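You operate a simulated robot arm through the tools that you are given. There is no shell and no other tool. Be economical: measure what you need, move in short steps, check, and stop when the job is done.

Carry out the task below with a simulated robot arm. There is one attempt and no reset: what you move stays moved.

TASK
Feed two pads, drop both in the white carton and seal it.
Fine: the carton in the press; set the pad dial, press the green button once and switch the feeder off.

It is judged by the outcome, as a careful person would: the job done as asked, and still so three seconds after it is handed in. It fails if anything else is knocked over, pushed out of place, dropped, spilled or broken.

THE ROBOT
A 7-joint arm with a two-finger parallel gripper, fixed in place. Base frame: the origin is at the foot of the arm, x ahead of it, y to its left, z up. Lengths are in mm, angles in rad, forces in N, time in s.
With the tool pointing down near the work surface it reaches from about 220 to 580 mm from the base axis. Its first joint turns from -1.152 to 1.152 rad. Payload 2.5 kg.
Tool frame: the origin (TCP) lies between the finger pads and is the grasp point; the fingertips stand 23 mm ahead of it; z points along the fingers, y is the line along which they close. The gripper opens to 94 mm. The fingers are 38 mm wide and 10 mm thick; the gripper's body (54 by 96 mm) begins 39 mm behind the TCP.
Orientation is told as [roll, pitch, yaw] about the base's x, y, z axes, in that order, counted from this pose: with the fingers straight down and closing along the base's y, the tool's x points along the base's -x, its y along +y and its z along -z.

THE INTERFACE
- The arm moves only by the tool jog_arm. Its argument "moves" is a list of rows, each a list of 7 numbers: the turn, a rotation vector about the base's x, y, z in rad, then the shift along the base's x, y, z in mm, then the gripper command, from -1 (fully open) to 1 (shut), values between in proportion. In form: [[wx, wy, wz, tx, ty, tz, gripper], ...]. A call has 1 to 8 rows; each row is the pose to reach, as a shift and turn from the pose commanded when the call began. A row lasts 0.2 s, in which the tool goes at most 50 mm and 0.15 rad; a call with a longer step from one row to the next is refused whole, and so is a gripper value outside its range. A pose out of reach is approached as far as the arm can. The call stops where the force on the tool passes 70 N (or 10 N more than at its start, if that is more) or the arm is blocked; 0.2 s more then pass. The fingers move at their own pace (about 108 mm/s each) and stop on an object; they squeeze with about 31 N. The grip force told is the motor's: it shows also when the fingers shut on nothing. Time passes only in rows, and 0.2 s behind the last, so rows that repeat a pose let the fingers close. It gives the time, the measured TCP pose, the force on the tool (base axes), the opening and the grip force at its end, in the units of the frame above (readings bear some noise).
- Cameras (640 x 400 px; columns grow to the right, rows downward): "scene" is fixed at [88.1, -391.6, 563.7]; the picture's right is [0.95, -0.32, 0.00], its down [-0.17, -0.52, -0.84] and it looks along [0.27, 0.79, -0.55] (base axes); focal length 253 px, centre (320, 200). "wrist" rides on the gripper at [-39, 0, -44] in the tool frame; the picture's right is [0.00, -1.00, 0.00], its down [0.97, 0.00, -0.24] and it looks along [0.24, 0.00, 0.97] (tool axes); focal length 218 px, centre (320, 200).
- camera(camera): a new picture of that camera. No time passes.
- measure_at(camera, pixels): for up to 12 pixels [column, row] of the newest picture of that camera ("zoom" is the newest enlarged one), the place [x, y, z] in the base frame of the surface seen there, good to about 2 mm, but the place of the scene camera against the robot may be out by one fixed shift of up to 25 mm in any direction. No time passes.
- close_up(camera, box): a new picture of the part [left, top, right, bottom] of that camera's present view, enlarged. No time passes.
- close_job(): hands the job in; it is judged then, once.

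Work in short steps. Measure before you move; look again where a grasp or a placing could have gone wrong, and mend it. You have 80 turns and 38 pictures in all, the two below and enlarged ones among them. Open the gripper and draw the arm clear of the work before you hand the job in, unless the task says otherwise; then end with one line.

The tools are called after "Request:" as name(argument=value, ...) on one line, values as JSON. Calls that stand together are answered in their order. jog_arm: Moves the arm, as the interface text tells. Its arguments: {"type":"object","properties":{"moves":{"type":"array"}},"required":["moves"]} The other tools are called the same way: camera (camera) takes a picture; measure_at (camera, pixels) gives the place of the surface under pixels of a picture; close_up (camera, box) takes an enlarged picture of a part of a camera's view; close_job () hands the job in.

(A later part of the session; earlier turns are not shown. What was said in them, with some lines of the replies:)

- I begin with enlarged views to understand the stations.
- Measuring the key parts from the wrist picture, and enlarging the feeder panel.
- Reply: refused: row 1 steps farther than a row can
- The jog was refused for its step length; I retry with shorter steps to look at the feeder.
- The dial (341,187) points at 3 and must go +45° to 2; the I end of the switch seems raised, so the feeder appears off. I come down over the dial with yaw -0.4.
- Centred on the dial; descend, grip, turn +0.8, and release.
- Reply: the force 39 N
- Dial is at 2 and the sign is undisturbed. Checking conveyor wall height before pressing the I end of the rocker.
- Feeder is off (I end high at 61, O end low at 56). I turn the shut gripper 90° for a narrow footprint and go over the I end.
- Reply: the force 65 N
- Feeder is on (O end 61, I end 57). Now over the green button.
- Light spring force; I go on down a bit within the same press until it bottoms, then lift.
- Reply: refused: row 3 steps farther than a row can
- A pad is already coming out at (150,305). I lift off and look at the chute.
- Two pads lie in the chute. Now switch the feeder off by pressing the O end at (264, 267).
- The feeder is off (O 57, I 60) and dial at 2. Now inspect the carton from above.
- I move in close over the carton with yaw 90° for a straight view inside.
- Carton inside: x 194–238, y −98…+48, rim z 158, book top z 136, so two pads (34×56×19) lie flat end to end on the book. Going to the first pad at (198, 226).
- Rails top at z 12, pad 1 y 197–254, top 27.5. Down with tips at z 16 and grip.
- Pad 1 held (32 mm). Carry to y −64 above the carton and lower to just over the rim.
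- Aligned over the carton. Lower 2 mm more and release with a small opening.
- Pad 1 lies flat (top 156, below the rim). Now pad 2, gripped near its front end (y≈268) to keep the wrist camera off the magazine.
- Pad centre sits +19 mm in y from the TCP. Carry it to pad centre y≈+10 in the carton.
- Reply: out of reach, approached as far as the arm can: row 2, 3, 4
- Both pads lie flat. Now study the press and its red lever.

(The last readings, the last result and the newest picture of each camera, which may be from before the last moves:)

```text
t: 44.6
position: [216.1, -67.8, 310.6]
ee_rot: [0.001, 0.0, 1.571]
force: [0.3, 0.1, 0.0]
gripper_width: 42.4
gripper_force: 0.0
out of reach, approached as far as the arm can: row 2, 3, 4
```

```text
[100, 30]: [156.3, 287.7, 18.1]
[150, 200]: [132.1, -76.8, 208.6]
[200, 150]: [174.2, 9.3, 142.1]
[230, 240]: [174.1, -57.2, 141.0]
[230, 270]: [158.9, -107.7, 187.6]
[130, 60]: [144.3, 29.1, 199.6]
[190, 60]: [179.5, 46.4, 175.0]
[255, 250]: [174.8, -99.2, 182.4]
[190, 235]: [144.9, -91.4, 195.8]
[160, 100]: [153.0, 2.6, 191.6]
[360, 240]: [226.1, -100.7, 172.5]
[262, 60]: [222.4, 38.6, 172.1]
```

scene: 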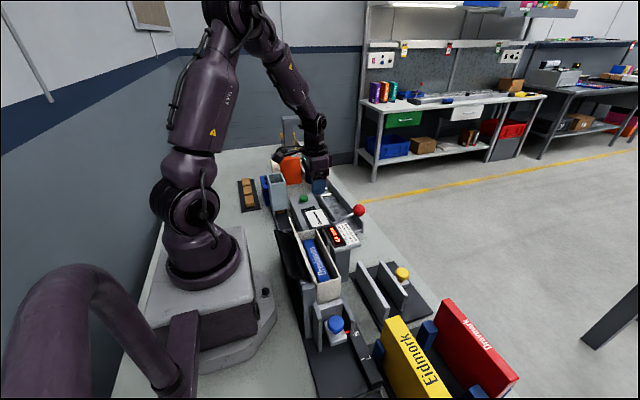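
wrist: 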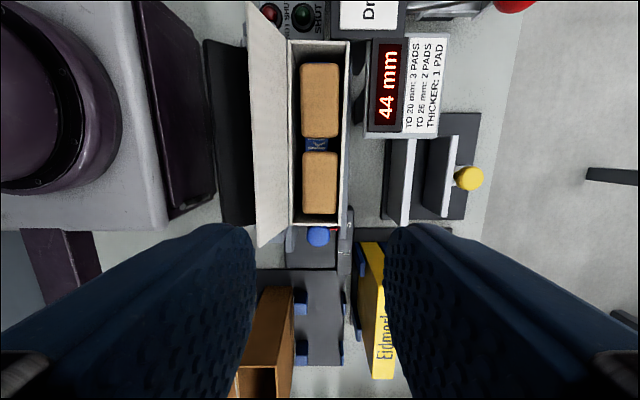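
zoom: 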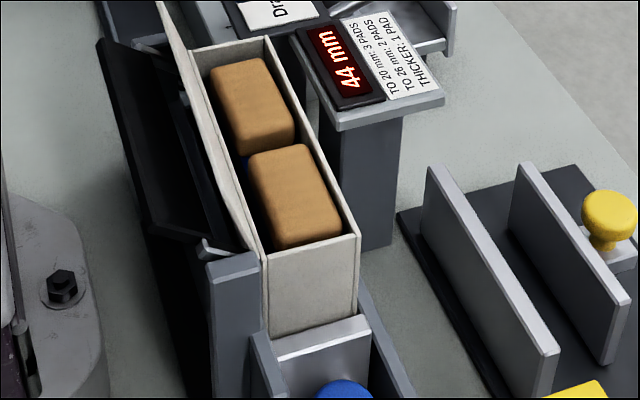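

I turn back to yaw 0 and look closely at the lever.

Request:
jog_arm(moves=[[0, 0, -0.14, 14, 20, 0, 0], [0, 0, -0.28, 28, 40, 0, 0], [0, 0, -0.42, 42, 60, 0, 0], [0, 0, -0.56, 56, 80, 0, 0], [0, 0, -0.7, 70, 100, 0, 0], [0, 0, -0.84, 84, 120, 0, 0], [0, 0, -0.98, 98, 140, 0, 0], [0, 0, -1.12, 114, 156, 0, 0]])

Request:
jog_arm(moves=[[0, 0, -0.14, 0, 0, -10, -0.3], [0, 0, -0.28, 0, 0, -20, -0.3], [0, 0, -0.42, 0, 0, -20, -0.3], [0, 0, -0.451, 0, 0, -20, -0.3], [0, 0, -0.451, 0, 0, -20, -0.3]])

Request:
camera(camera="wrist")

```text
t: 46.4
position: [332.4, 88.7, 312.5]
ee_rot: [-0.001, -0.001, 0.448]
force: [0.3, 0.3, 0.4]
gripper_width: 47.2
gripper_force: 0.0
```

```text
t: 47.6
position: [331.6, 87.2, 290.4]
ee_rot: [-0.001, 0.001, -0.001]
force: [0.1, 0.4, -0.2]
gripper_width: 61.2
gripper_force: 0.0
```

```text
4 pictures are left
```

wrist: 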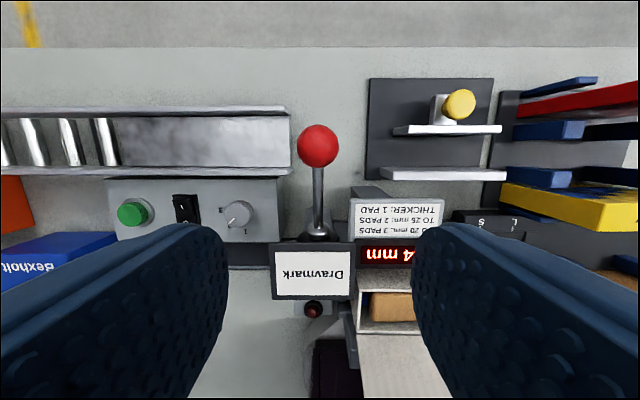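

Request:
measure_at(camera="wrist", pixels=[[318, 146], [318, 128], [318, 163], [300, 146], [335, 146], [318, 175], [318, 190], [318, 205], [318, 220], [318, 232], [310, 237], [302, 237]])

```text
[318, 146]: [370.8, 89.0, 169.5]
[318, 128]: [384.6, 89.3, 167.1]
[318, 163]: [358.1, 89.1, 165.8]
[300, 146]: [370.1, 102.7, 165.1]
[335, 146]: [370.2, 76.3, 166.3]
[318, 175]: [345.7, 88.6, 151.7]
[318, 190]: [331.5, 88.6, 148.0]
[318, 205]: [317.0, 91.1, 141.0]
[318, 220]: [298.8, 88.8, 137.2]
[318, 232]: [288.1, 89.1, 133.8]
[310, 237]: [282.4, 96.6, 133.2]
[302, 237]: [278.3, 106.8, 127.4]
```

Lever runs from a hub near (282,89,128) up to the ball at (370,89,155). With the sign blocking upward motion, it goes down; I push the ball down with shut fingers.

Request:
jog_arm(moves=[[0, 0, 0, 20, 1, -20, 0.6], [0, 0, 0, 36, 1, -60, 1], [0, 0, 0, 36, 1, -90, 1], [0, 0, 0, 36, 1, -90, 1]])

Request:
jog_arm(moves=[[0, 0, 0, 0, 0, -5, 1], [0, 0, 0, 0, 0, -10, 1], [0, 0, 0, 0, 0, -15, 1], [0, 0, 0, 0, 0, -20, 1]])

```text
t: 48.6
position: [368.6, 89.6, 200.2]
ee_rot: [-0.001, -0.001, 0.0]
force: [0.2, 0.9, -0.3]
gripper_width: 0.0
gripper_force: 31.4
```

```text
t: 49.6
position: [368.6, 89.3, 181.3]
ee_rot: [0.0, 0.0, 0.001]
force: [0.1, -0.5, 2.9]
gripper_width: 0.1
gripper_force: 30.8
```

It yields easily. Continue down and then look.

Request:
jog_arm(moves=[[0, 0, 0, 0, 0, -8, 1], [0, 0, 0, 0, 0, -16, 1], [0, 0, 0, 0, 0, -24, 1], [0, 0, 0, -1, 0, -32, 1]])

Request:
camera(camera="scene")

```text
t: 50.6
position: [366.9, 89.3, 149.6]
ee_rot: [0.0, 0.0, 0.0]
force: [1.9, -0.5, 6.6]
gripper_width: 0.0
gripper_force: 30.5
```

```text
3 pictures are left
```

scene: 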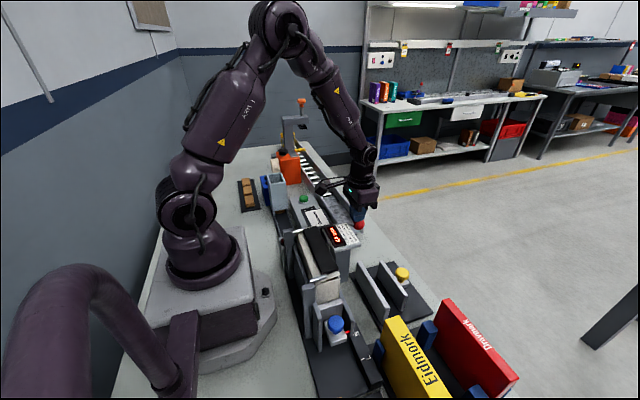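

The lever swings the black platen over and folds the lid. Keep pressing down.

Request:
jog_arm(moves=[[0, 0, 0, -1, 0, -6, 1], [0, 0, 0, -3, 0, -12, 1], [0, 0, 0, -5, 0, -18, 1], [0, 0, 0, -7, 0, -24, 1], [0, 0, 0, -9, 0, -30, 1]])

```text
t: 51.6
position: [361.6, 89.3, 132.1]
ee_rot: [0.0, -0.007, 0.001]
force: [-4.0, -1.2, 11.3]
gripper_width: 0.0
gripper_force: 30.6
stopped in row 5: the force on the tool passed its limit (the readings are from after the stop); the commanded pose is now the measured one
```

Request:
close_up(camera="scene", box=[250, 195, 410, 295])

```text
4.00 times, centred on (330, 245) of scene
```

zoom: 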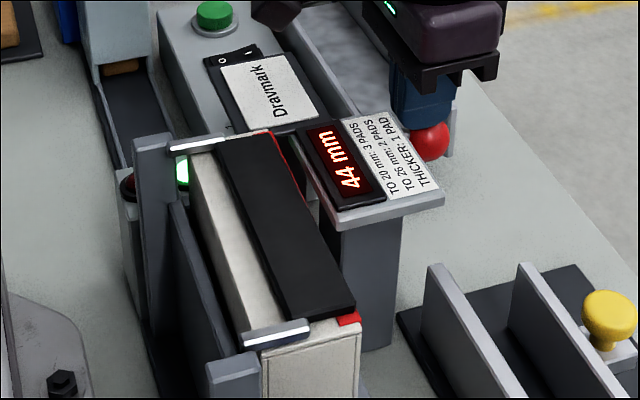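

The green SHUT lamp is lit and the red seal is on the lid. I hold briefly, then lift straight up and away.

Request:
jog_arm(moves=[[0, 0, 0, 0, 0, -1, 1], [0, 0, 0, 0, 0, -2, 1], [0, 0, 0, 0, 0, -2, 1], [0, 0, 0, 0, 0, -2, 1], [0, 0, 0, 0, 0, -2, 1], [0, 0, 0, 0, 0, -2, 1]])

Request:
jog_arm(moves=[[0, 0, 0, 2, 0, 8, 1], [0, 0, 0, 4, 0, 18, 1], [0, 0, 0, 6, 0, 30, 1], [0, 0, 0, 8, 0, 50, 1], [0, 0, 0, 8, 0, 90, 1], [0, 0, 0, 8, 0, 135, 0], [0, 0, 0, 8, 0, 180, -1], [0, 0, 0, 8, 0, 225, -1]])

Request:
jog_arm(moves=[[0, 0, 0, 0, 0, 30, -1], [0, 0, 0, 0, 0, 50, -1], [0, 0, 0, 0, 0, 50, -1], [0, 0, 0, 0, 0, 50, -1]])

Request:
close_up(camera="scene", box=[234, 165, 426, 285])

```text
t: 53.0
position: [361.9, 89.4, 131.4]
ee_rot: [0.001, -0.009, 0.002]
force: [-23.7, -6.2, 58.9]
gripper_width: 0.0
gripper_force: 31.1
```

```text
t: 54.8
position: [369.8, 88.3, 355.3]
ee_rot: [-0.001, -0.005, -0.001]
force: [0.3, -0.6, 0.2]
gripper_width: 94.3
gripper_force: 0.0
```

```text
t: 55.8
position: [369.9, 90.2, 404.6]
ee_rot: [0.0, -0.006, -0.001]
force: [0.7, 0.0, -0.5]
gripper_width: 94.1
gripper_force: 0.0
```

```text
3.33 times, centred on (330, 225) of scene
```

zoom: 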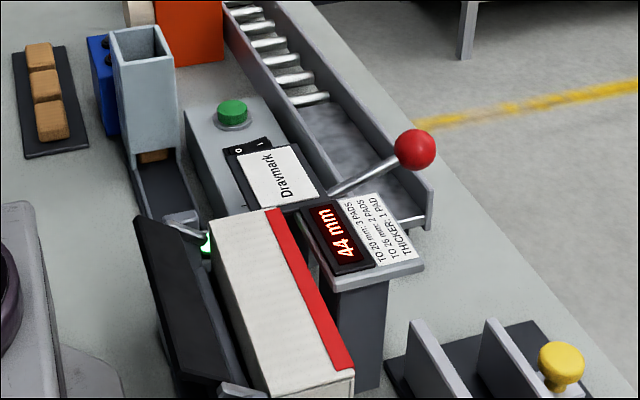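

The carton is shut with its red seal, the SHUT lamp is green, the lever has sprung back, the feeder is off and the arm is clear. Handing in.

Request:
close_job()

```text
The job is handed in.
```

I fed two pads, laid both flat on the book in the white carton and sealed it in the press. The SHUT lamp is green, the dial is on 2, the green button was pressed once, and the feeder, which I had to switch on first, is off.
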